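You operate a simulated robot arm through the tools that you are given. There is no shell and no other tool.

Carry out the task below with a simulated robot arm. There is one attempt and no reset: what you move stays moved.

## Task
Wind the music box to mark 2 and play out tune 3.
Fine: set the tune before you start it; slide it back to STOP when it has run down.

It is judged by the outcome, as a careful person would: the job done as asked, and still so three seconds after it is handed in. It fails if anything else is knocked over, pushed out of place, dropped, spilled or broken.

## Robot
A 6-joint arm with a two-finger parallel gripper, fixed in place. Base frame: the origin is at the foot of the arm, x ahead of it, y to its left, z up; the work surface is at about z = 0. Lengths are in mm, angles in degrees, forces in N, time in s.
With the tool pointing down near the work surface it reaches from about 120 to 500 mm from the base axis. Its first joint turns from -72.0 to 72.0 degrees. Payload 0.65 kg.
The tool frame sits at the grasp point between the pads (the TCP): z along the fingers, y along the line on which they close. The tips reach 25 mm beyond it. Largest opening 76 mm; finger width 18, thickness 10; the body of the gripper, 36 by 78 mm, starts 45 mm behind the TCP.
Orientation is told as [roll, pitch, yaw] about the base's x, y, z axes, in that order, counted from this pose: with the fingers straight down and closing along the base's y, the tool's x points along the base's -x, its y along +y and its z along -z.

## Interface
- The arm moves only by the tool play_rows. Its argument "rows" is one flat list of numbers, 7 for each row, row after row: the shift along the tool's x, y, z in mm, then the turn, a rotation vector about the tool's x, y, z in degrees, then the gripper command, from -1 (shut) to 1 (fully open), values between in proportion. In form: [dx, dy, dz, ax, ay, az, jaw, dx, dy, dz, ax, ay, az, jaw, ...]. A call has 1 to 20 rows; each row shifts and turns the commanded pose from where the row before left it, along the tool's axes as they then stand. Rows are played at 5 a second. More than 50 mm and 8.6 degrees between two rows, or a gripper value outside its range, and nothing of the call is played. A pose out of reach is approached as far as the arm can. The call stops where the force on the tool passes 50 N (or 10 N more than at its start, if that is more) or the arm is blocked; 0.2 s more then pass. Each finger travels about 108 mm/s and halts on what it meets, pressing with about 35 N; the grip force reading is that of the motor and also rises with nothing between the fingers. The clock runs only during rows and for 0.2 s after the last one: add rows that do not move to give the fingers time. The reply holds the time, the measured pose of the TCP, the force on the tool along the base axes, the opening and the grip force, in the units named above and with some noise, with the torque about the TCP (base axes, N m) and any sound that the robot's microphone picked up, and new pictures: "pictures" is both (left out), scene, wrist or none.
- Cameras (640 x 400 px; columns grow to the right, rows downward): "scene" is fixed at [26.7, 254.1, 416.1]; the picture's right is [-0.95, -0.30, 0.00], its down [-0.14, 0.44, -0.89] and it looks along [0.27, -0.85, -0.46] (base axes); focal length 295 px, centre (320, 200). "wrist" rides on the gripper at [58, 11, -81] in the tool frame; the picture's right is [-0.18, 0.98, 0.00], its down [-0.75, -0.14, -0.64] and it looks along [-0.63, -0.12, 0.77] (tool axes); focal length 243 px, centre (320, 200).
- pixel_to_xyz(camera, pixels): for up to 12 pixels [column, row] of the newest picture of that camera ("zoom" is the newest enlarged one), the place [x, y, z] in the base frame of the surface seen there, good to about 2 mm. The clock stands still meanwhile.
- inspect(camera, box): a new picture of the part [left, top, right, bottom] of that camera's present view, enlarged. The clock stands still meanwhile.
- job_done(): hands the job in; it is judged then, once.

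Leave the gripper open and the arm clear of the work at the hand-in unless told otherwise.

The tools are called after "Request:" as a command line: name --argument value ..., lists and objects as JSON in quotes. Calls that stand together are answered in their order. play_rows: Moves the arm, as the interface text tells. Its arguments: {"type":"object","properties":{"rows":{"type":"array"},"pictures":{"type":"string","enum":["both","scene","wrist","none"]}},"required":["rows"]} The other tools are called the same way: pixel_to_xyz (camera, pixels) gives the place of the surface under pixels of a picture; inspect (camera, box) takes an enlarged picture of a part of a camera's view; job_done () hands the job in.

At the start:

```text
t: 0.0
eef_pos: [188.7, -203.3, 302.7]
orientation: [-0.1, 0.0, -0.2]
ft_force: [0.3, -0.2, -0.7]
ft_torque: [-0.02, 0.01, -0.02]
gripper_width: 75.8
grasp_force: 0.1
```

scene: 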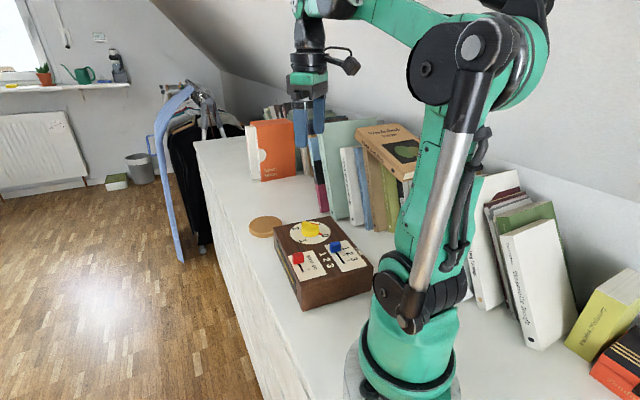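
wrist: 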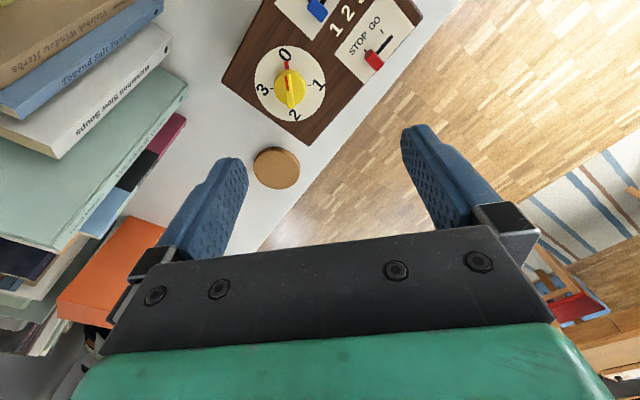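

I see the music box with a yellow winding knob (dial 0–3), a blue tune slider (1 2 3) and a red STOP/GO slider. I'll look closer at it with both cameras.

Request:
inspect --camera "scene" --box '[260, 200, 390, 320]'

Request:
inspect --camera "wrist" --box '[210, 0, 450, 150]'

```text
3.33 times, centred on (325, 260) of scene
```

zoom: 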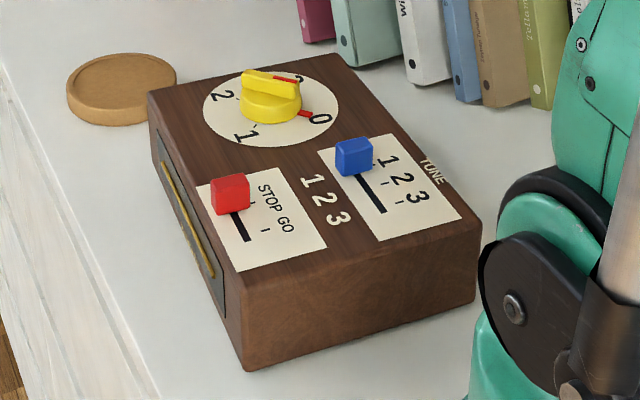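

```text
2.67 times, centred on (330, 75) of wrist
```

zoom: 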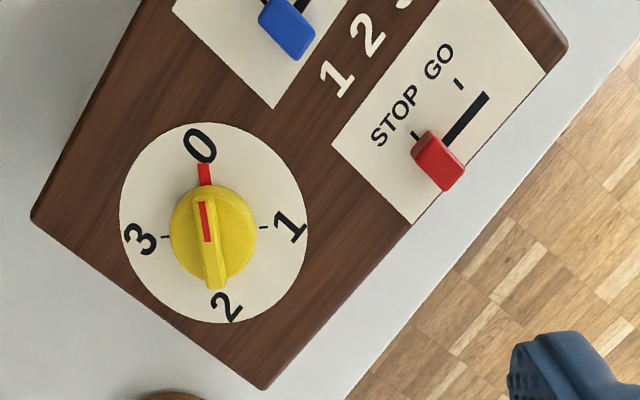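

Next I read 3D places: the zoom is the wrist one. Knob centre (213,240), ends of the knob's ridge (203,205) and (217,285), dial marks 0 (205,175), 1 (263,228), 2 (222,293), 3 (165,238), red slider top (438,155), slot end (485,97), box corners.

Request:
pixel_to_xyz --camera "zoom" --pixels '[[210, 225], [203, 205], [217, 283], [205, 170], [263, 228], [222, 296], [165, 238], [435, 150], [485, 97], [290, 30], [265, 388], [33, 218]]'

Request:
inspect --camera "scene" --box '[280, 210, 376, 270]'

```text
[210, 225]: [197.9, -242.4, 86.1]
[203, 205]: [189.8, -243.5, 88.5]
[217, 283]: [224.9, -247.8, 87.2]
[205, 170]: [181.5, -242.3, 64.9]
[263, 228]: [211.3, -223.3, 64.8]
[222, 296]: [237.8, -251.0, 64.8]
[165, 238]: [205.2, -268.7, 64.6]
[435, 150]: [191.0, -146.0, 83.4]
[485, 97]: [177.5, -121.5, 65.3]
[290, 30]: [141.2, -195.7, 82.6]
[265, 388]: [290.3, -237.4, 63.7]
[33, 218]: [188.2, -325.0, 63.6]
```

```text
6.67 times, centred on (328, 240) of scene
```

zoom: 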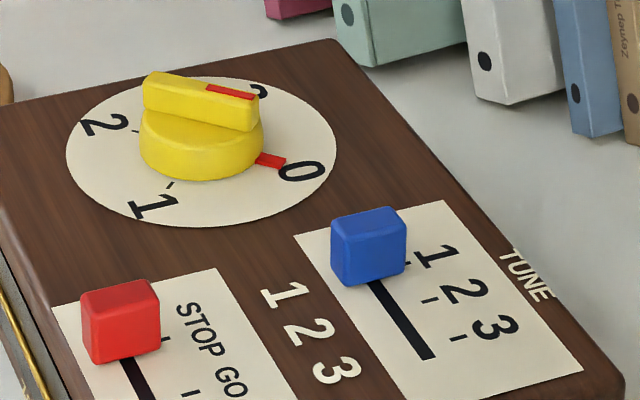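

Now the scene zoom: dial centre area, ticks of the blue slider (408,263), (430,301), (458,338), the slot ends, red block top, ridge ends of the knob.

Request:
pixel_to_xyz --camera "zoom" --pixels '[[408, 263], [430, 301], [458, 338], [430, 356], [372, 283], [368, 217], [120, 293], [165, 338], [190, 394], [150, 80], [255, 94], [200, 160]]'

Request:
inspect --camera "scene" --box '[270, 235, 366, 295]'

```text
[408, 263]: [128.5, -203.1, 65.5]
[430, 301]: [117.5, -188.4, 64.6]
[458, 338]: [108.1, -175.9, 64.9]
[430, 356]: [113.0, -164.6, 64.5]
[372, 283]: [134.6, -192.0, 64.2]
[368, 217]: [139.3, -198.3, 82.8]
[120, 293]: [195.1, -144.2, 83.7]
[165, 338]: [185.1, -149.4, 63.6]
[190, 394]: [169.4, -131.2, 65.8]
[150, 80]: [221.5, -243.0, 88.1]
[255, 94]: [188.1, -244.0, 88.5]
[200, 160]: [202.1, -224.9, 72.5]
```

```text
6.67 times, centred on (318, 265) of scene
```

zoom: 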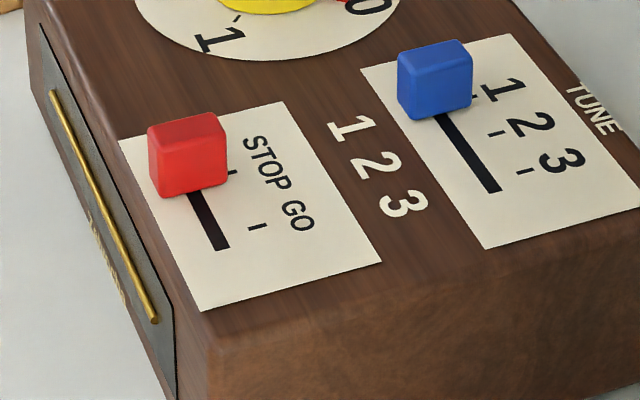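

Slot direction is roughly (-0.62, 0.78) in the base frame. I'll refine it with the box's long edges (wrist pixels) and also check how close the books stand.

Request:
pixel_to_xyz --camera "wrist" --pixels '[[309, 143], [420, 20], [224, 82], [268, 3], [365, 87], [277, 168], [180, 90], [120, 130], [165, 45]]'

Request:
pixel_to_xyz --camera "scene" --pixels '[[265, 225], [395, 135], [355, 150], [340, 215], [370, 225], [388, 185], [325, 120], [275, 223], [329, 218], [373, 266], [297, 308], [282, 262]]'

```text
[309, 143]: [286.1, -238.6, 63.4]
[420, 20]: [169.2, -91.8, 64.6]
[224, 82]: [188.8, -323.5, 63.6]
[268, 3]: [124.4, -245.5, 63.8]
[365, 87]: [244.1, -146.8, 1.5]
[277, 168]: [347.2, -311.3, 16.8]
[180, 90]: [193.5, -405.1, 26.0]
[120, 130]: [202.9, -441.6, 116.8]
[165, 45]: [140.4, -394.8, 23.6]
```

```text
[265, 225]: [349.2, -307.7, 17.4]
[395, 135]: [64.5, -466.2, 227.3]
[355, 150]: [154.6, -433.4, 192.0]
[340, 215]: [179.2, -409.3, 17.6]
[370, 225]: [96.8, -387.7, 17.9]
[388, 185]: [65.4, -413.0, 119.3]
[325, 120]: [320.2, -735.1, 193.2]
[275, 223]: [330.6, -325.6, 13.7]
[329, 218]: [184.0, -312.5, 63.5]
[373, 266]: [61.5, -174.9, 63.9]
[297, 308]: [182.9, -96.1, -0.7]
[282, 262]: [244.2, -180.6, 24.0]
```

Box long axis (slot direction) is at about 129° in the base frame, so u = (-0.629, 0.777). I'll set the tune first. Move above the blue block (about x 138, y -196.5) at z ≈ 200 and turn to yaw -51° so the fingers close across the slot.

Request:
play_rows --rows '[12.7, 1.7, 25.7, 0, 0, 0, 1, 12.7, 1.7, 25.7, 0, 0, 0, 0.6, 12.7, 1.7, 25.7, 0, 0, 0, 0.2, 12.7, 1.7, 25.7, 0, 0, 0, 0.16, 0, 0, 0, 0, 0, 8.5, 0.16, 0, 0, 0, 0, 0, 8.5, 0.16, 0, 0, 0, 0, 0, 8.5, 0.16, 0, 0, 0, 0, 0, 8.5, 0.16, 0, 0, 0, 0, 0, 8.5, 0.16, 0, 0, 0, 0, 0, 8.3, 0.16, 0, 0, 0, 0, 0, 0, 0.16]' --pictures "both"

```text
t: 2.4
eef_pos: [137.3, -197.3, 199.9]
orientation: [-0.1, -0.2, -51.1]
ft_force: [-0.8, -0.6, -0.6]
ft_torque: [0.0, 0.0, 0.03]
gripper_width: 44.0
grasp_force: 0.2
```

scene: 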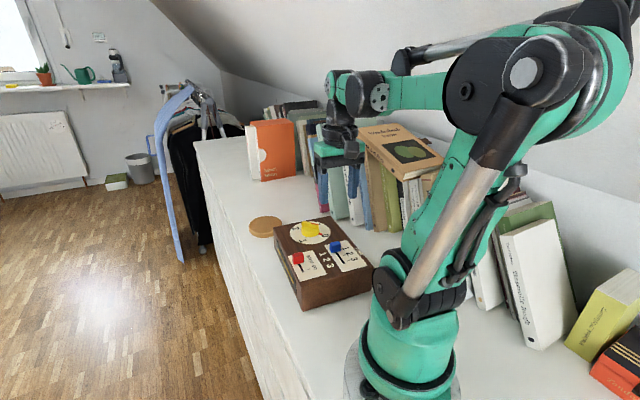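
wrist: 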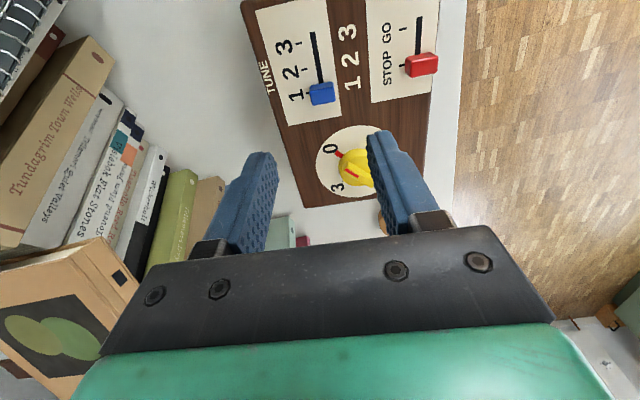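

The slider plates are clear now in the wrist view. I'll zoom on them to measure blue block, slot, ticks.

Request:
inspect --camera "wrist" --box '[240, 0, 448, 130]'

```text
3.08 times, centred on (344, 65) of wrist
```

zoom: 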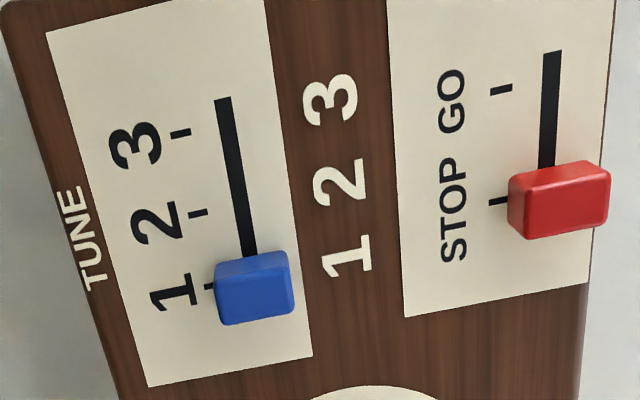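

Querying tick centres, slot ends and block tops.

Request:
pixel_to_xyz --camera "zoom" --pixels '[[208, 287], [198, 213], [180, 133], [222, 100], [248, 250], [254, 300], [220, 300], [291, 292], [499, 201], [502, 91], [553, 54], [562, 213]]'

Request:
pixel_to_xyz --camera "zoom" --pixels '[[250, 258], [254, 280], [255, 318], [240, 320], [560, 178], [565, 200], [568, 232], [514, 215], [606, 200]]'

```text
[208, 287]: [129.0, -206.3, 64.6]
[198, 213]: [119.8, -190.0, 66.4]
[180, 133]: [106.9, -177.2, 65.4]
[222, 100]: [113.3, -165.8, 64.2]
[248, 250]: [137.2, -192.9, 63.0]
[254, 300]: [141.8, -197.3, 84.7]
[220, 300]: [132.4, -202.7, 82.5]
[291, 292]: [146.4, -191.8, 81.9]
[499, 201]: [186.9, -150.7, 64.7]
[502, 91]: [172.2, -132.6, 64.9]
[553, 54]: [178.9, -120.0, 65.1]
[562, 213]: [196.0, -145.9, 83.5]
```

```text
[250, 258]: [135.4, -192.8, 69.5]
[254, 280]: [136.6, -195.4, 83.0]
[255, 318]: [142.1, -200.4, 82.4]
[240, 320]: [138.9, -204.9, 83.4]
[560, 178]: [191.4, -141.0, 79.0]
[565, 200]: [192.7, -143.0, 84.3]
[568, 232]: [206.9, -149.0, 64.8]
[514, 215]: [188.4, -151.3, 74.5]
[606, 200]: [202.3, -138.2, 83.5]
```

Tool x now lies along the slot (u) and tool y across it (v). The block centre is about (139.2, -197.3), top z 83, 18 mm wide. I'll correct by (-1.2, +1.5) in tool xy and descend to TCP z ≈ 96 (tips at ~71, box top at 64.5).

Request:
play_rows --rows '[-1.2, 1.5, 24, 0, 0, 0, 0.16, 0, 0, 24, 0, 0, 0, 0.16, 0, 0, 24, 0, 0, 0, 0.16, 0, 0, 16, 0, 0, 0, 0.16, 0, 0, 10, 0, 0, 0, 0.16, 0, 0, 6, 0, 0, 0, 0.16, 0, 0, 0, 0, 0, 0, 0.16]' --pictures "both"

```text
t: 4.0
eef_pos: [139.4, -196.7, 96.8]
orientation: [-0.1, 0.0, -50.9]
ft_force: [-0.5, -0.1, -0.1]
ft_torque: [-0.02, -0.02, 0.01]
gripper_width: 44.2
grasp_force: 0.1
```

scene: 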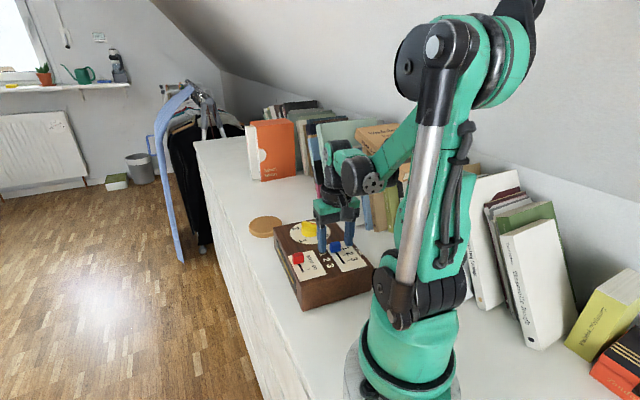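
wrist: 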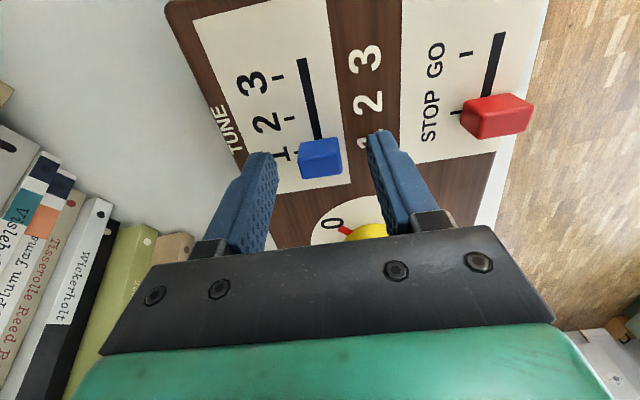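

The fingers straddle the blue block (block at (320,157), tips at (262,155) and (378,133)). Closing on it.

Request:
play_rows --rows '[0, 0, 0, 0, 0, 0, -1, 0, 0, 0, 0, 0, 0, -1, 0, 0, 0, 0, 0, 0, -1]' --pictures "both"

```text
t: 4.8
eef_pos: [139.1, -195.9, 96.7]
orientation: [-0.1, 0.0, -50.8]
ft_force: [1.1, 0.2, -0.6]
ft_torque: [-0.08, -0.06, 0.05]
gripper_width: 19.7
grasp_force: 34.7
```

scene: 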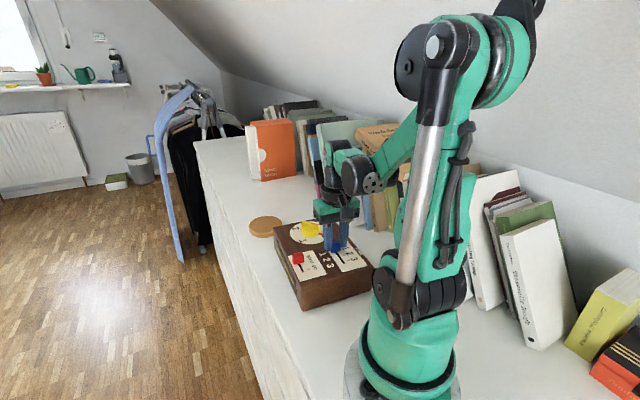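
wrist: 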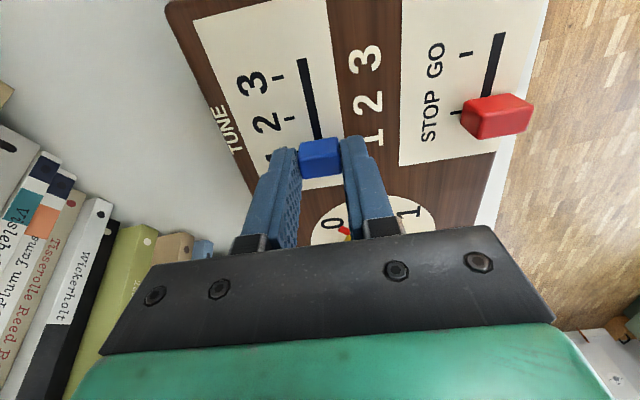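

Gripped at 19.7 mm. Now slide along tool +x (the slot) gently by about 18 mm and read the force.

Request:
play_rows --rows '[3, 0, 0, 0, 0, 0, -1, 5, 0, 0, 0, 0, 0, -1, 5, 0, 0, 0, 0, 0, -1, 5, 0, 0, 0, 0, 0, -1, 0, 0, 0, 0, 0, 0, -1]' --pictures "wrist"

```text
t: 6.0
eef_pos: [127.7, -183.4, 96.5]
orientation: [0.0, -0.2, -50.7]
ft_force: [0.0, 0.5, 21.6]
ft_torque: [-0.14, -0.11, 0.06]
gripper_width: 19.5
grasp_force: 35.0
```

wrist: 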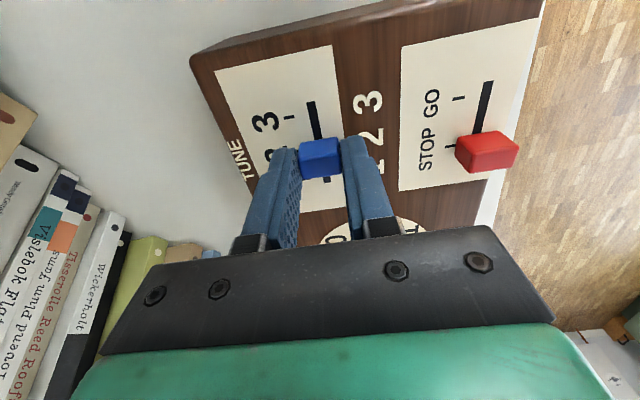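

The block moved about 17 mm, but a 21.6 N upward force shows up. I'll hold still to re-read it and look at the block closely.

Request:
play_rows --rows '[0, 0, 0, 0, 0, 0, -1, 0, 0, 0, 0, 0, 0, -1]' --pictures "wrist"

Request:
inspect --camera "wrist" --box '[220, 60, 420, 240]'

Request:
inspect --camera "scene" --box '[270, 190, 390, 310]'

```text
t: 6.6
eef_pos: [127.3, -184.5, 95.6]
orientation: [-0.1, -0.1, -51.0]
ft_force: [-1.2, 1.0, 24.9]
ft_torque: [0.04, 0.02, 0.04]
gripper_width: 19.2
grasp_force: 34.9
```

wrist: 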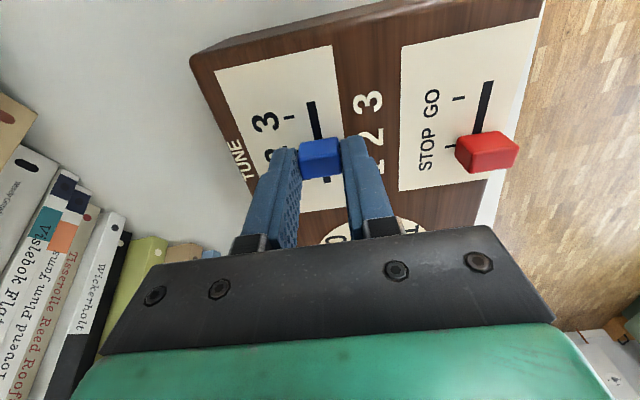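

```text
2.22 times, centred on (320, 150) of wrist
```

zoom: 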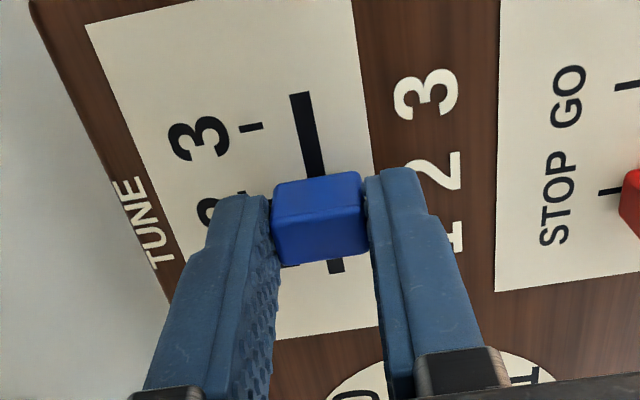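

```text
3.33 times, centred on (330, 250) of scene
```

zoom: 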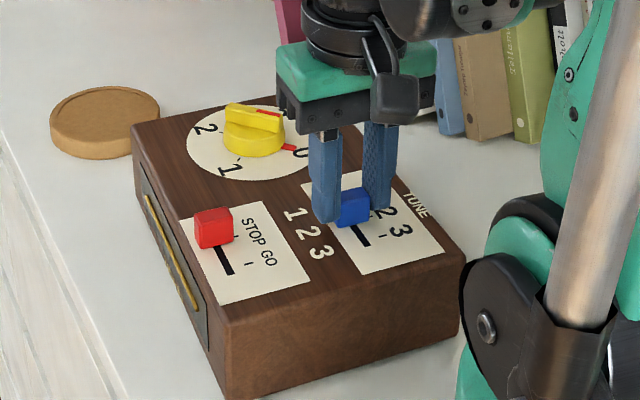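

The block travels well and sits near tick 2; the box hasn't moved. The vertical load is likely the arm pressing the gripped block down slightly, so I'll raise by a touch (0.5 mm) while sliding on 8 mm.

Request:
play_rows --rows '[0, 0, -0.5, 0, 0, 0, -1, 4, 0, 0, 0, 0, 0, -1, 4, 0, 0, 0, 0, 0, -1, 0, 0, 0, 0, 0, 0, -1]' --pictures "none"

```text
t: 7.6
eef_pos: [123.5, -176.7, 96.4]
orientation: [-0.2, -0.1, -50.9]
ft_force: [-1.0, -2.0, -0.2]
ft_torque: [-0.08, -0.1, -0.18]
gripper_width: 19.6
grasp_force: 34.8
```

Force is back to zero. Commanded travel is 26 mm so far; slide 8 mm further to 34 mm and look.

Request:
play_rows --rows '[4, 0, 0, 0, 0, 0, -1, 4, 0, 0, 0, 0, 0, -1, 0, 0, 0, 0, 0, 0, -1]' --pictures "both"

Request:
inspect --camera "wrist" --box '[220, 60, 420, 240]'

Request:
inspect --camera "scene" --box '[300, 220, 396, 280]'

```text
t: 8.4
eef_pos: [117.1, -170.9, 95.6]
orientation: [-0.1, -0.2, -50.8]
ft_force: [0.8, 1.0, 0.5]
ft_torque: [0.29, 0.15, 0.08]
gripper_width: 19.4
grasp_force: 34.4
```

scene: 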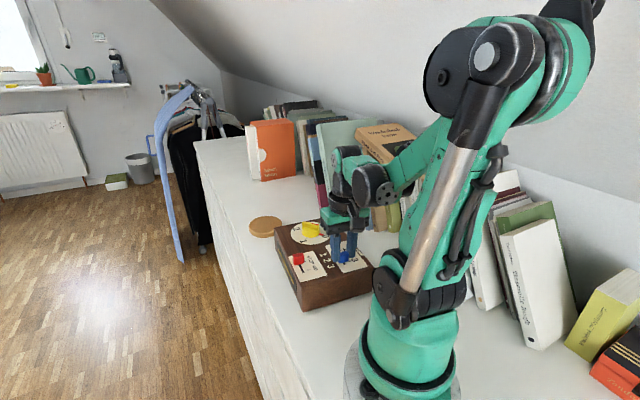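
wrist: 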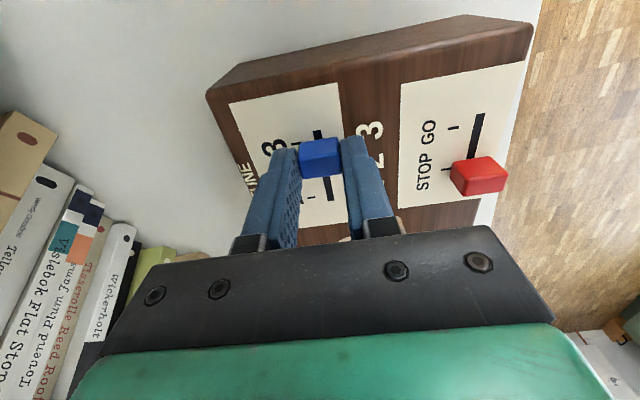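

```text
2.22 times, centred on (320, 150) of wrist
```

zoom: 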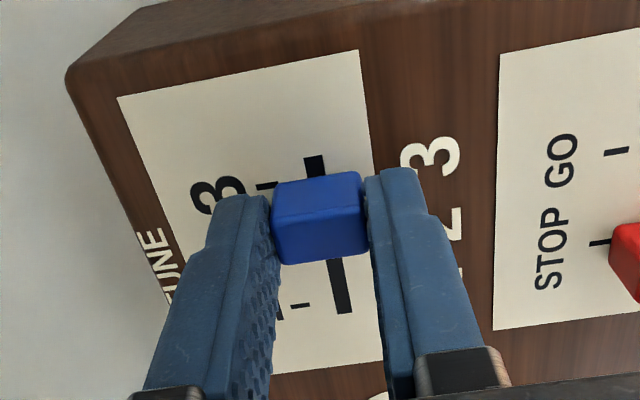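

```text
6.67 times, centred on (348, 250) of scene
```

zoom: 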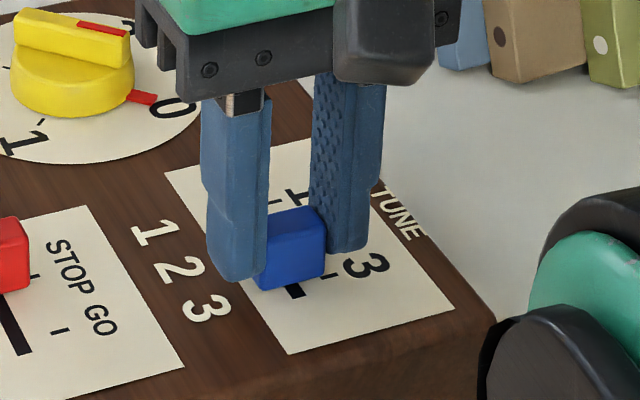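

Tick 3 shows just beside the block at scene-zoom (330,277). I'll measure the block versus tick 3.

Request:
pixel_to_xyz --camera "zoom" --pixels '[[331, 276], [292, 222], [290, 232], [290, 262], [312, 258], [270, 265], [296, 292], [304, 297], [56, 330], [35, 274]]'

Request:
inspect --camera "scene" --box '[330, 240, 362, 260]'

```text
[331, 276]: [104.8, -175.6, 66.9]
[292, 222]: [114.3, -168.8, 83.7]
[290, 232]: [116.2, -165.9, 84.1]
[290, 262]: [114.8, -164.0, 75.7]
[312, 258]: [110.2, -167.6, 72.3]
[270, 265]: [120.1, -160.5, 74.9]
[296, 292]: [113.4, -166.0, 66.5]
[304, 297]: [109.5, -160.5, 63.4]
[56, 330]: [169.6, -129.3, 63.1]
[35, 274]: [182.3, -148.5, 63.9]
```

```text
16.00 times, centred on (346, 250) of scene
```

zoom: 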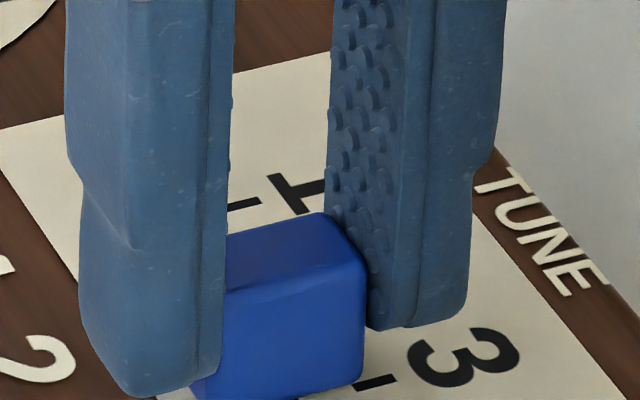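

Tick spacing works out to about 18 mm (36 mm from 1 to 3), and I've gone 34 mm. Two more millimetres, then re-look.

Request:
play_rows --rows '[1, 0, 0, 0, 0, 0, -1, 1, 0, 0, 0, 0, 0, -1, 0, 0, 0, 0, 0, 0, -1]' --pictures "none"

Request:
inspect --camera "scene" --box '[330, 244, 362, 264]'

Request:
inspect --camera "wrist" --box '[270, 100, 370, 180]'

```text
t: 9.2
eef_pos: [117.3, -170.1, 96.6]
orientation: [-0.1, 0.0, -50.9]
ft_force: [-0.8, 0.7, -0.6]
ft_torque: [0.17, 0.08, -0.01]
gripper_width: 19.4
grasp_force: 35.0
```

```text
16.00 times, centred on (346, 254) of scene
```

zoom: 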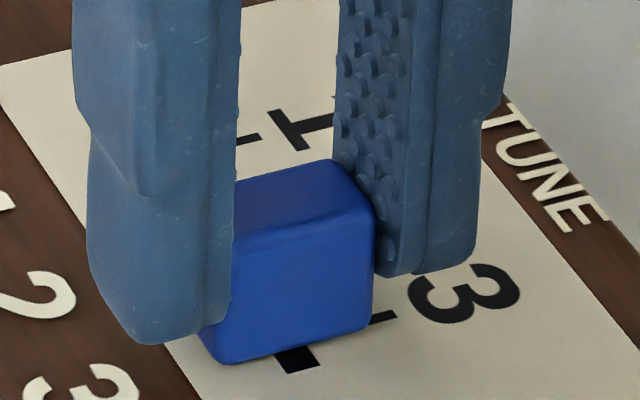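

```text
5.00 times, centred on (320, 140) of wrist
```

zoom: 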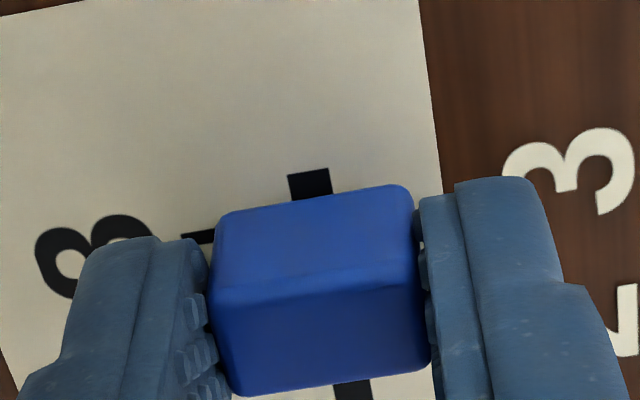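

Now the wrist zoom shows tick 3 at (195,238) and the block's front foot at y≈200–215. I'll measure these places for how far the block's centre is from the tick.

Request:
pixel_to_xyz --camera "zoom" --pixels '[[193, 238], [310, 176], [310, 194], [310, 206], [315, 255], [318, 275], [320, 300], [322, 340], [325, 372], [350, 390]]'

```text
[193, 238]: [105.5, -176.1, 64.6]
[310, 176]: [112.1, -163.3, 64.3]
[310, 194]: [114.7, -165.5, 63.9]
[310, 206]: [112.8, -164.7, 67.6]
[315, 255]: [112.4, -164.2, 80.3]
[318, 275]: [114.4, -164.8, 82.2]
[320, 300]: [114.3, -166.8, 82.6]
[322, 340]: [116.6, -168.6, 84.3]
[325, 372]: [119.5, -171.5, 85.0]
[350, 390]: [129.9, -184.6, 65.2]
```

By the visible slot remainder the block is still about 2 mm short of tick 3 (its front foot should be ~5 mm ahead of the tick, as it was at 1). I'll go on 1.5 mm and compare again.

Request:
play_rows --rows '[1, 0, 0, 0, 0, 0, -1, 0.5, 0, 0, 0, 0, 0, -1, 0, 0, 0, 0, 0, 0, -1]' --pictures "none"

Request:
inspect --camera "scene" --box '[330, 244, 362, 264]'

Request:
inspect --camera "wrist" --box '[270, 100, 370, 180]'

```text
t: 10.0
eef_pos: [116.2, -168.3, 95.6]
orientation: [-0.1, -0.1, -50.9]
ft_force: [-1.2, 1.4, -0.6]
ft_torque: [0.04, -0.04, 0.01]
gripper_width: 19.6
grasp_force: 34.7
```

```text
16.00 times, centred on (346, 254) of scene
```

zoom: 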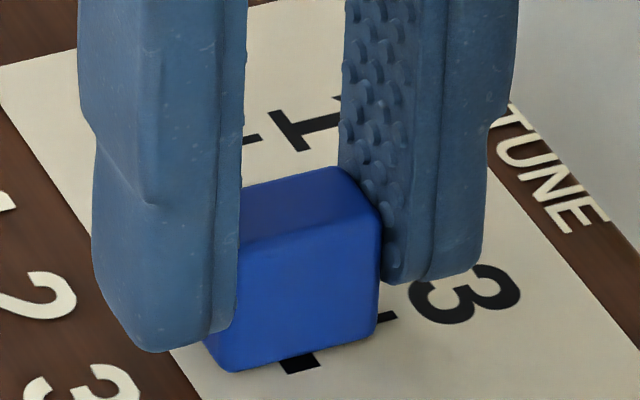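

```text
5.00 times, centred on (320, 140) of wrist
```

zoom: 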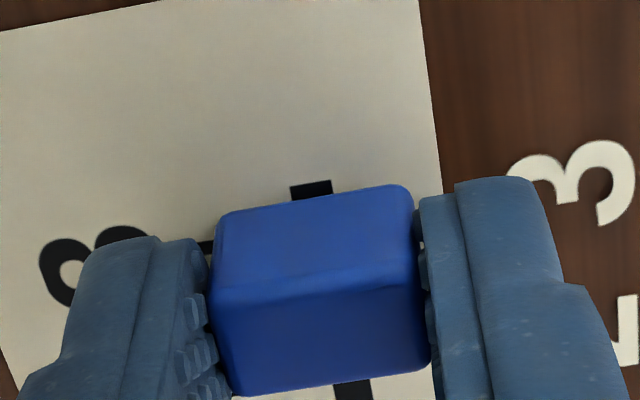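

The gap has closed; tick 3 is now ~20 px above the block's lower right corner in the 16x view. For comparison I'll view the red block at its STOP tick with the same zoom (a reference for "on the mark").

Request:
inspect --camera "scene" --box '[288, 250, 320, 270]'

```text
16.00 times, centred on (304, 260) of scene
```

zoom: 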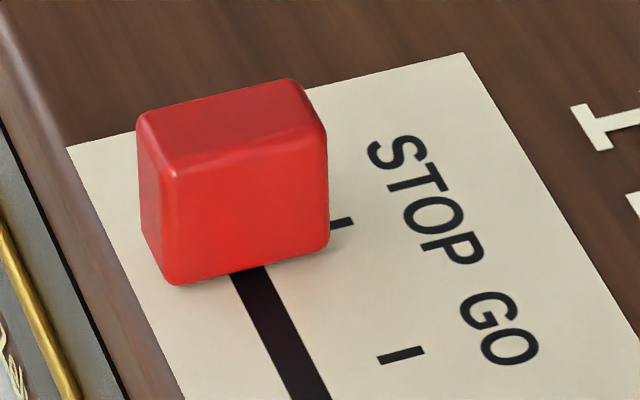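

In the reference the tick lies ~25 px above the block's lower right corner, against ~20 px for the blue one, so about 1 mm more is wanted.

Request:
play_rows --rows '[1, 0, 0, 0, 0, 0, -1, 0, 0, 0, 0, 0, 0, -1, 0, 0, 0, 0, 0, 0, -1]' --pictures "none"

Request:
inspect --camera "scene" --box '[330, 244, 362, 264]'

Request:
inspect --camera "wrist" --box '[270, 100, 370, 180]'

```text
t: 10.8
eef_pos: [114.4, -167.1, 97.2]
orientation: [-0.1, -0.1, -51.0]
ft_force: [-1.5, -1.1, 0.3]
ft_torque: [-0.25, -0.18, -0.04]
gripper_width: 19.6
grasp_force: 35.3
```

```text
16.00 times, centred on (346, 254) of scene
```

zoom: 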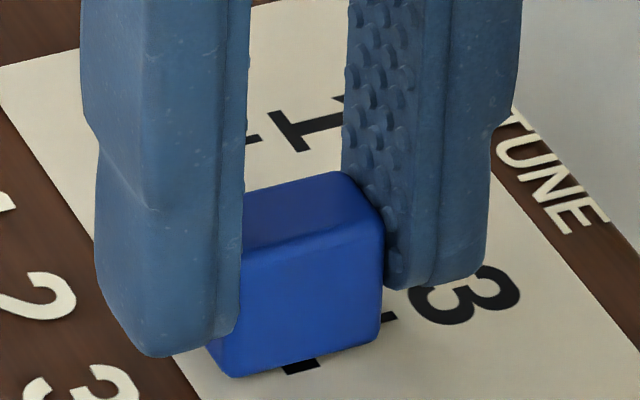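

```text
5.00 times, centred on (320, 140) of wrist
```

zoom: 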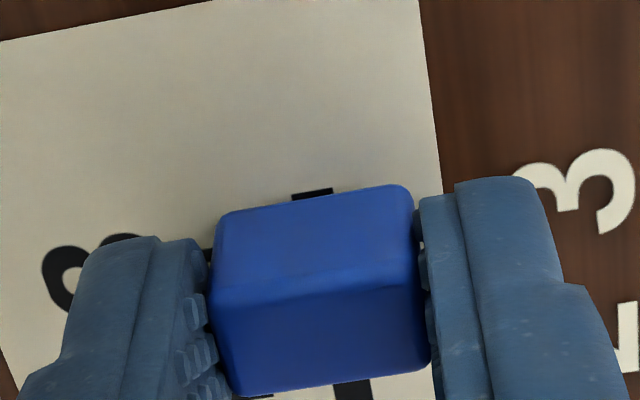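

Now the tick is ~25 px above the corner, matching the reference. Release, lift straight up and check.

Request:
play_rows --rows '[0, 0, 0, 0, 0, 0, 0.16, 0, 0, 0, 0, 0, 0, 0.16, 0, 0, -10, 0, 0, 0, 0.16, 0, 0, -30, 0, 0, 0, 0.16, 0, 0, -40, 0, 0, 0, 0.16, 0, 0, -40, 0, 0, 0, 0.16, 0, 0, 0, 0, 0, 0, 0.16]' --pictures "both"

Request:
inspect --camera "wrist" --box '[230, 20, 430, 150]'

Request:
inspect --camera "scene" --box '[330, 244, 362, 264]'

```text
t: 12.4
eef_pos: [114.2, -167.9, 217.3]
orientation: [-0.1, -0.1, -50.8]
ft_force: [1.3, 0.0, 0.7]
ft_torque: [-0.02, -0.02, 0.0]
gripper_width: 43.8
grasp_force: 0.1
```

scene: 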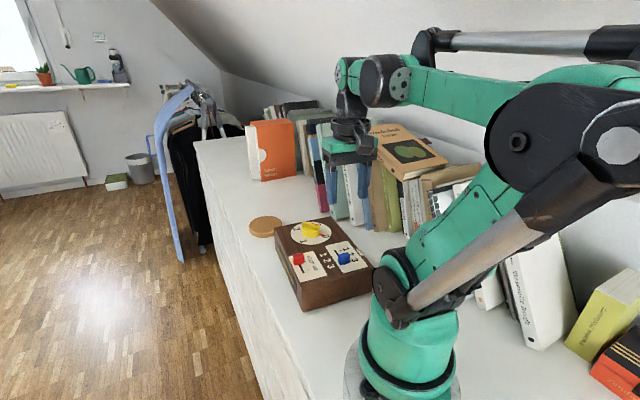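
wrist: 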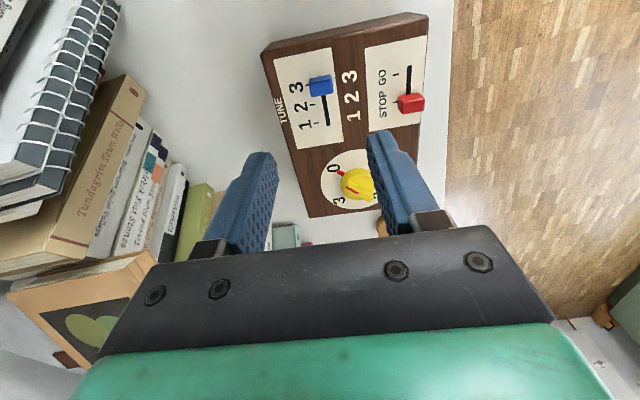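

```text
3.08 times, centred on (330, 85) of wrist
```

zoom: 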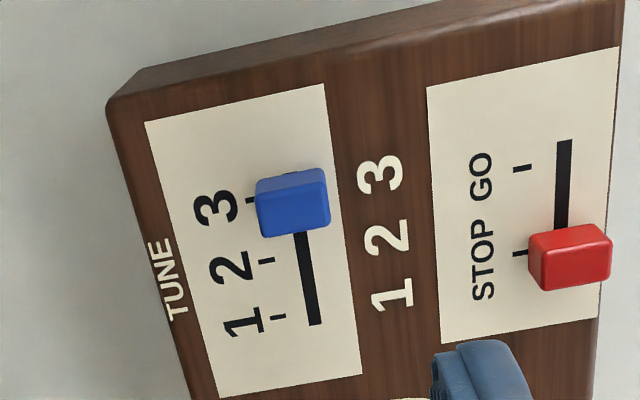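

```text
16.00 times, centred on (346, 254) of scene
```

zoom: 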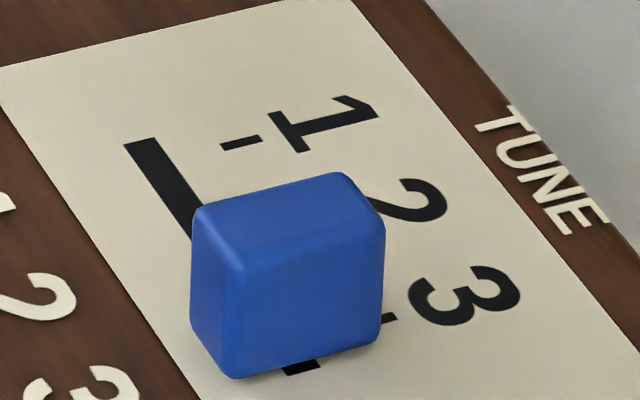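

The blue slider stands on 3 and the box hasn't shifted. Next the knob: move over the dial centre (~208.5, -246.3) at z ≈ 217 and turn back to yaw ≈ -5° so the fingers straddle the knob's ridge.

Request:
play_rows --rows '[-30, 6, 0, 0, 0, 0, 0.16, -30, 6, 0, 0, 0, 0, 0.16, -30, 6, 0, 0, 0, 0, 0.16, -30, 6, 0, 0, 0, 0, 0.16, 0, 0, 0, 0, 0, -7.7, 0.16, 0, 0, 0, 0, 0, -7.7, 0.16, 0, 0, 0, 0, 0, -7.7, 0.16, 0, 0, 0, 0, 0, -7.7, 0.16, 0, 0, 0, 0, 0, -7.7, 0.16, 0, 0, 0, 0, 0, -7.5, 0.16, 0, 0, 0, 0, 0, 0, 0.16]' --pictures "both"

Request:
inspect --camera "wrist" --box '[230, 20, 430, 150]'

Request:
inspect --camera "scene" --box '[280, 210, 344, 250]'

```text
t: 14.8
eef_pos: [210.4, -244.5, 217.3]
orientation: [-0.1, 0.2, -4.8]
ft_force: [-0.1, -0.7, 0.1]
ft_torque: [-0.01, 0.0, 0.01]
gripper_width: 43.8
grasp_force: 0.0
```

scene: 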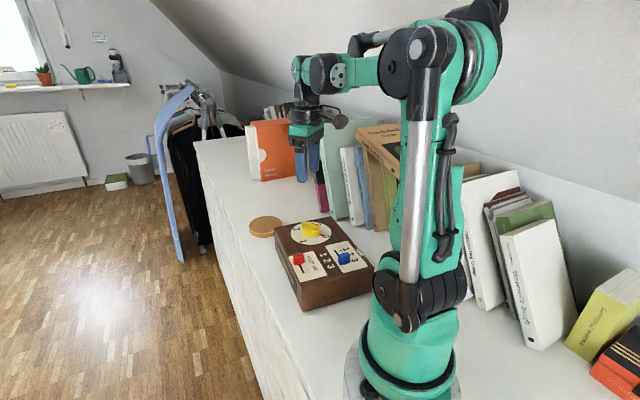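
wrist: 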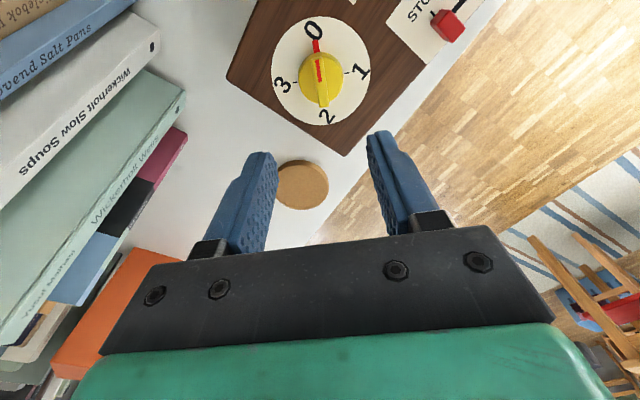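

```text
3.08 times, centred on (330, 85) of wrist
```

zoom: 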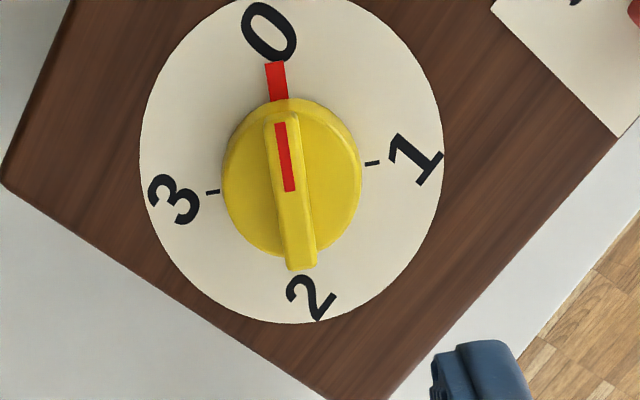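

```text
10.00 times, centred on (312, 230) of scene
```

zoom: 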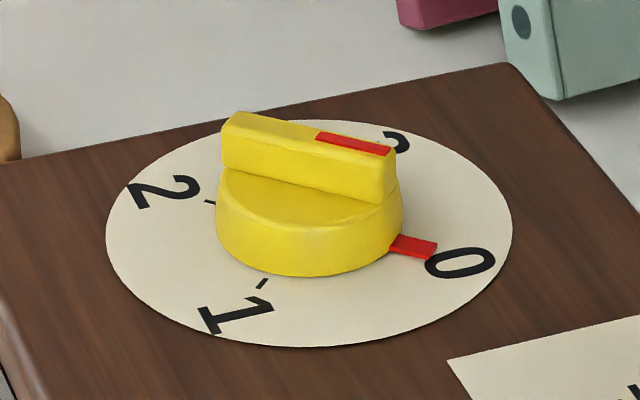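

I read the knob geometry from this scene zoom: ridge end tops (235,118) and (388,150), ridge foot (300,190), cylinder top (280,215), ticks 2 (210,202), 1 (264,284), 0-mark (415,246), dial rim points.

Request:
pixel_to_xyz --camera "zoom" --pixels '[[238, 117], [380, 148], [310, 133], [300, 186], [285, 208], [380, 195], [230, 165], [210, 202], [264, 284], [415, 246], [300, 250], [310, 343]]'

Request:
pixel_to_xyz --camera "wrist" --pixels '[[315, 58], [326, 103], [320, 82], [316, 46], [351, 73], [295, 82], [345, 80], [300, 80], [305, 65], [338, 100], [369, 70], [275, 82]]'

```text
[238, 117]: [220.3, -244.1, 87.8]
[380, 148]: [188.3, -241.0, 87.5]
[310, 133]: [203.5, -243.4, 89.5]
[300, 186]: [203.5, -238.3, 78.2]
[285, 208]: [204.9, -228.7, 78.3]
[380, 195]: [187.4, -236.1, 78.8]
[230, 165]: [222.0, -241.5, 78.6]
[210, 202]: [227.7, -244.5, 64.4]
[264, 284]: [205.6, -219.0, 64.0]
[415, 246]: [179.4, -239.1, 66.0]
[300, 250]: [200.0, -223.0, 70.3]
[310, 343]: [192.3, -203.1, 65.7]
```

```text
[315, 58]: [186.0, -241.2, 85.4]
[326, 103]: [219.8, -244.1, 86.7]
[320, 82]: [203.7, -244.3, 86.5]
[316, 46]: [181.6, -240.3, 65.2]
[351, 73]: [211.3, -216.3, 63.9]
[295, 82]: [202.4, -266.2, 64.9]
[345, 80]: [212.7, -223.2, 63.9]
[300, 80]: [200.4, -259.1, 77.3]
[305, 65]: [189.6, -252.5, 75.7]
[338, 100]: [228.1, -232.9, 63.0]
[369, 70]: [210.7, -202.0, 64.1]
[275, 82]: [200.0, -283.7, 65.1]
```

Knob centre ≈ (205, -243), ridge z 78–88 along 174°/-6°. Marks: 0 at 174°, 1 at 84°, 2 at -6°, 3 at -96° — so winding to 2 is 180° clockwise from above. I'll re-read my pose to average out noise before descending.

Request:
play_rows --rows '[0, 0, 0, 0, 0, 0, 0.16]' --pictures "none"

Request:
play_rows --rows '[0, 0, 0, 0, 0, 0, 0.16]' --pictures "none"

Request:
play_rows --rows '[0, 0, 0, 0, 0, 0, 0.16]' --pictures "none"

```text
t: 15.2
eef_pos: [208.7, -246.0, 217.3]
orientation: [0.0, 0.0, -4.8]
ft_force: [0.4, 0.3, 0.2]
ft_torque: [0.02, -0.02, -0.01]
gripper_width: 44.0
grasp_force: 0.0
```

```text
t: 15.6
eef_pos: [208.0, -244.6, 217.4]
orientation: [-0.1, 0.0, -4.9]
ft_force: [-0.7, -0.1, -0.8]
ft_torque: [0.04, -0.03, -0.01]
gripper_width: 44.4
grasp_force: 0.0
```

```text
t: 16.0
eef_pos: [209.0, -244.2, 218.1]
orientation: [-0.1, 0.1, -4.8]
ft_force: [0.3, -0.2, 0.4]
ft_torque: [0.03, 0.03, -0.04]
gripper_width: 43.9
grasp_force: 0.1
```

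Mean pose is (209.0, -244.8, 217.5). Shift to (205, -243), yaw -6°, and descend to z ≈ 125 first (tips at ~100, above the ridge top at 88).

Request:
play_rows --rows '[4.1, 1.4, 25, 0, 0, 1.1, 0.16, 0, 0, 25, 0, 0, 0, 0.1, 0, 0, 25, 0, 0, 0, 0, 0, 0, 17.5, 0, 0, 0, 0, 0, 0, 0, 0, 0, 0, 0]' --pictures "both"

Request:
inspect --camera "wrist" --box '[220, 60, 420, 240]'

Request:
inspect --camera "scene" --box '[270, 190, 350, 250]'

```text
t: 17.2
eef_pos: [206.1, -243.6, 123.5]
orientation: [-0.1, 0.0, -5.9]
ft_force: [0.3, -0.6, -0.2]
ft_torque: [0.01, 0.01, 0.02]
gripper_width: 37.8
grasp_force: 0.0
```

scene: 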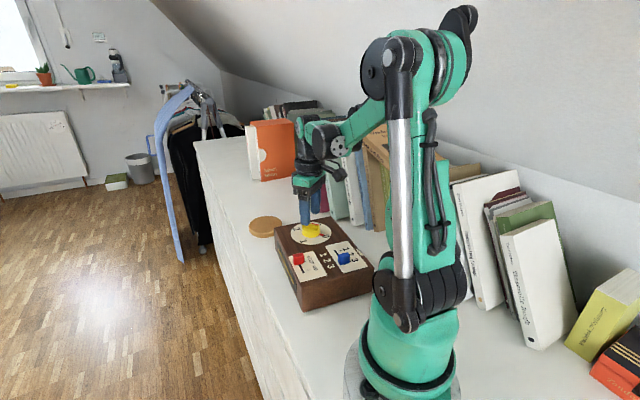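
wrist: 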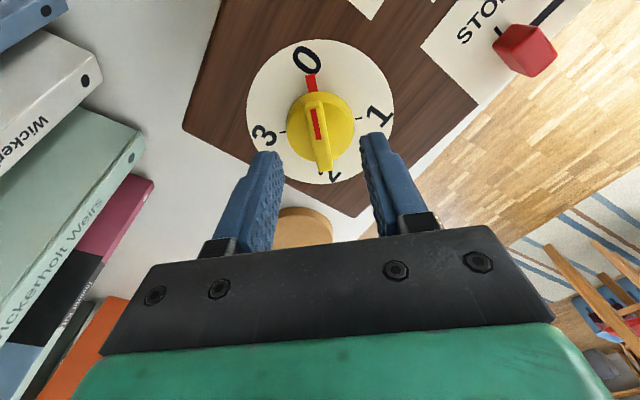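

```text
2.22 times, centred on (320, 150) of wrist
```

zoom: 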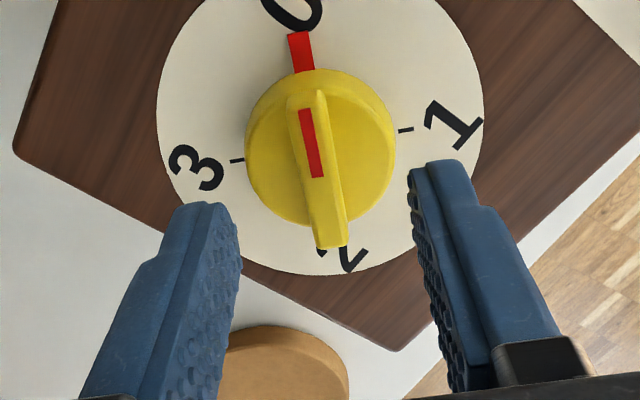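

```text
6.67 times, centred on (310, 220) of scene
```

zoom: 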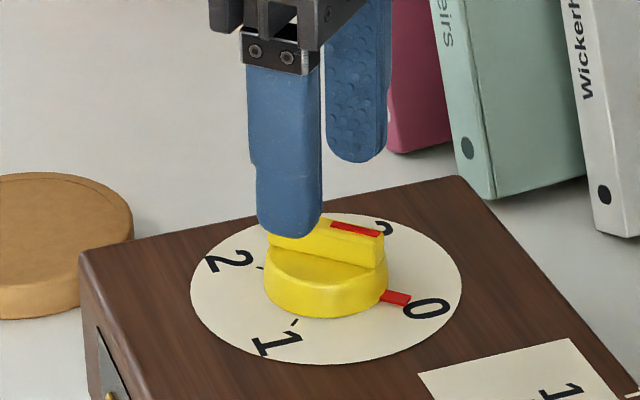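

The ridge lies midway between the fingers and parallel to them. Descend 19 mm to z ≈ 106 (tips ~81, cylinder top at 78.4).

Request:
play_rows --rows '[0, 0, 9, 0, 0, 0, 0, 0, 0, 6, 0, 0, 0, 0, 0, 0, 4, 0, 0, 0, 0, 0, 0, 0, 0, 0, 0, 0]' --pictures "wrist"

Request:
inspect --camera "scene" --box '[270, 190, 350, 250]'

```text
t: 18.2
eef_pos: [205.8, -243.4, 104.8]
orientation: [-0.1, 0.0, -6.0]
ft_force: [-1.3, -0.6, 0.6]
ft_torque: [0.0, -0.02, 0.0]
gripper_width: 37.7
grasp_force: 0.0
```

wrist: 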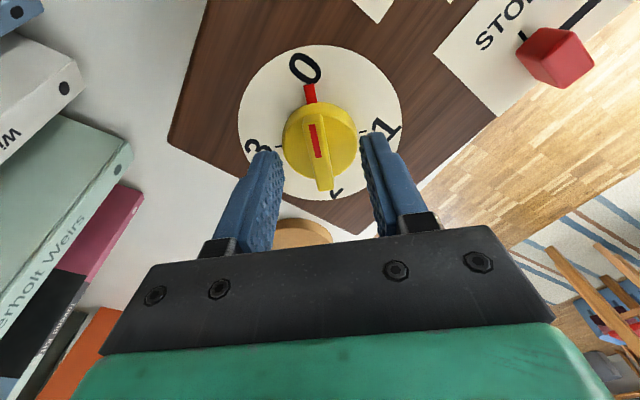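

```text
6.67 times, centred on (310, 220) of scene
```

zoom: 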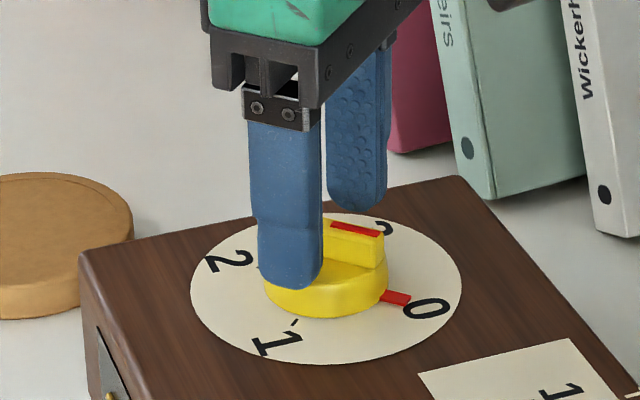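

Aligned. Close on the ridge.

Request:
play_rows --rows '[0, 0, 0, 0, 0, 0, -0.5, 0, 0, 0, 0, 0, 0, -1, 0, 0, 0, 0, 0, 0, -1]' --pictures "wrist"

Request:
inspect --camera "scene" --box '[270, 190, 350, 250]'

```text
t: 19.0
eef_pos: [206.3, -242.8, 106.5]
orientation: [-0.2, 0.0, -6.0]
ft_force: [0.4, -2.8, 0.2]
ft_torque: [-0.01, -0.02, 0.03]
gripper_width: 8.5
grasp_force: 30.4
```

wrist: 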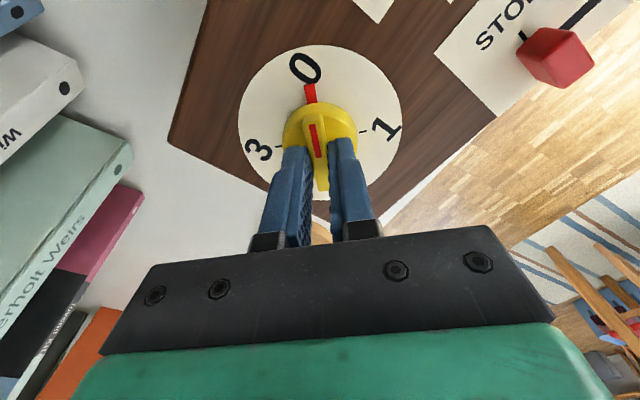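

```text
6.67 times, centred on (310, 220) of scene
```

zoom: 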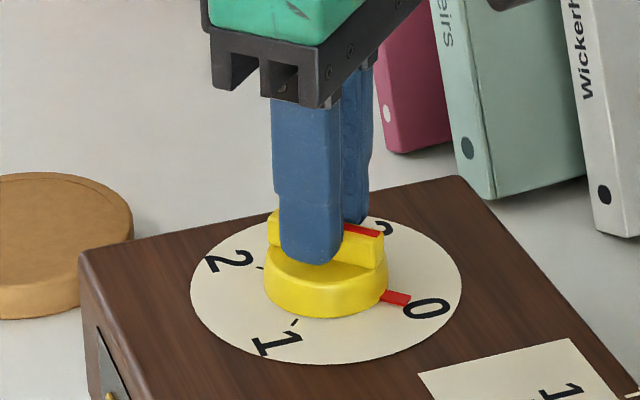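

Ridge gripped (8.5 mm wide). Before turning I want the rotation axis accurately, since turning about an off-centre point would load the knob. Query points round the dial's rim in the scene zoom for a circle fit.

Request:
pixel_to_xyz --camera "zoom" --pixels '[[195, 290], [205, 320], [238, 344], [282, 357], [332, 361], [380, 354], [425, 333], [452, 305], [459, 280], [448, 256], [424, 236], [390, 222]]'

Request:
pixel_to_xyz --camera "wrist" --pixels '[[239, 120], [245, 95], [262, 67], [290, 49], [320, 45], [352, 54], [380, 75], [396, 105], [399, 130], [392, 160], [375, 185], [250, 165]]'

```text
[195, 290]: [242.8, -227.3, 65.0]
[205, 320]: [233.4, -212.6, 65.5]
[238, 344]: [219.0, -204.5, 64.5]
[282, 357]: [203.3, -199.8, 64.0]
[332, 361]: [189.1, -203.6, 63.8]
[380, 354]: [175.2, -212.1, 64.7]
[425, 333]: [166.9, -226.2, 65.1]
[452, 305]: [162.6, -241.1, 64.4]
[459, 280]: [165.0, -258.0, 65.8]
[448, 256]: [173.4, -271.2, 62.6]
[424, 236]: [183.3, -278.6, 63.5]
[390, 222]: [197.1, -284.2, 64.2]
```

```text
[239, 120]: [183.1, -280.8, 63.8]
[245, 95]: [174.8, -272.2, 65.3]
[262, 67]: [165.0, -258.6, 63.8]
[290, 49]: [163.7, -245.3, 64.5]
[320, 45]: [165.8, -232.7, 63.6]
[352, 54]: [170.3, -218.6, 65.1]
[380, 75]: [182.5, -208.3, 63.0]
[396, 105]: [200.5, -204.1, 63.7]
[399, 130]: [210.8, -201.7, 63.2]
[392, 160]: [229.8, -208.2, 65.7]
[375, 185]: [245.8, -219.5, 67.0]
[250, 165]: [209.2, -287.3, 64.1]
```

The circle fits give the axis at about (204.8, -243.3); my TCP averages (206.1, -243.3). I'll open a little, shift 1.3 mm along the ridge (tool +x), and close again.

Request:
play_rows --rows '[0, 0, 0, 0, 0, 0, -0.5, 1.3, 0, 0, 0, 0, 0, -0.5, 0, 0, 0, 0, 0, 0, -1, 0, 0, 0, 0, 0, 0, -1]' --pictures "none"

Request:
play_rows --rows '[0, 0, 0, 0, 0, 4, -1, 0, 0, 0, 0, 0, 4, -1, 0, 0, 0, 0, 0, 4, -1, 0, 0, 0, 0, 0, 0, -1]' --pictures "wrist"

```text
t: 20.0
eef_pos: [204.2, -243.2, 105.1]
orientation: [-0.2, -0.1, -6.0]
ft_force: [1.9, -2.4, 0.5]
ft_torque: [-0.04, 0.0, -0.01]
gripper_width: 8.8
grasp_force: 30.3
```

```text
t: 21.0
eef_pos: [204.0, -243.8, 105.5]
orientation: [-0.1, 0.0, -18.0]
ft_force: [-1.2, 1.6, 22.5]
ft_torque: [-0.02, -0.15, -0.02]
gripper_width: 8.7
grasp_force: 30.6
```

wrist: 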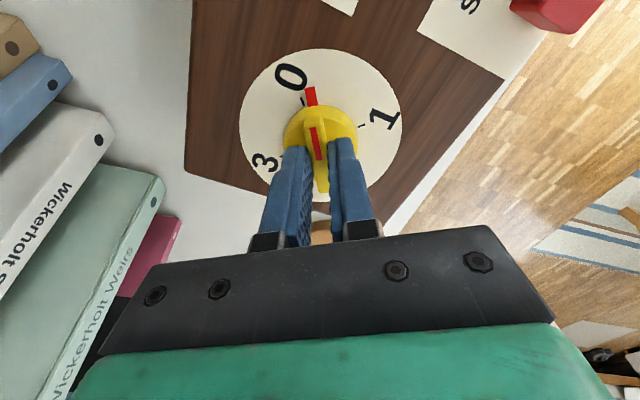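

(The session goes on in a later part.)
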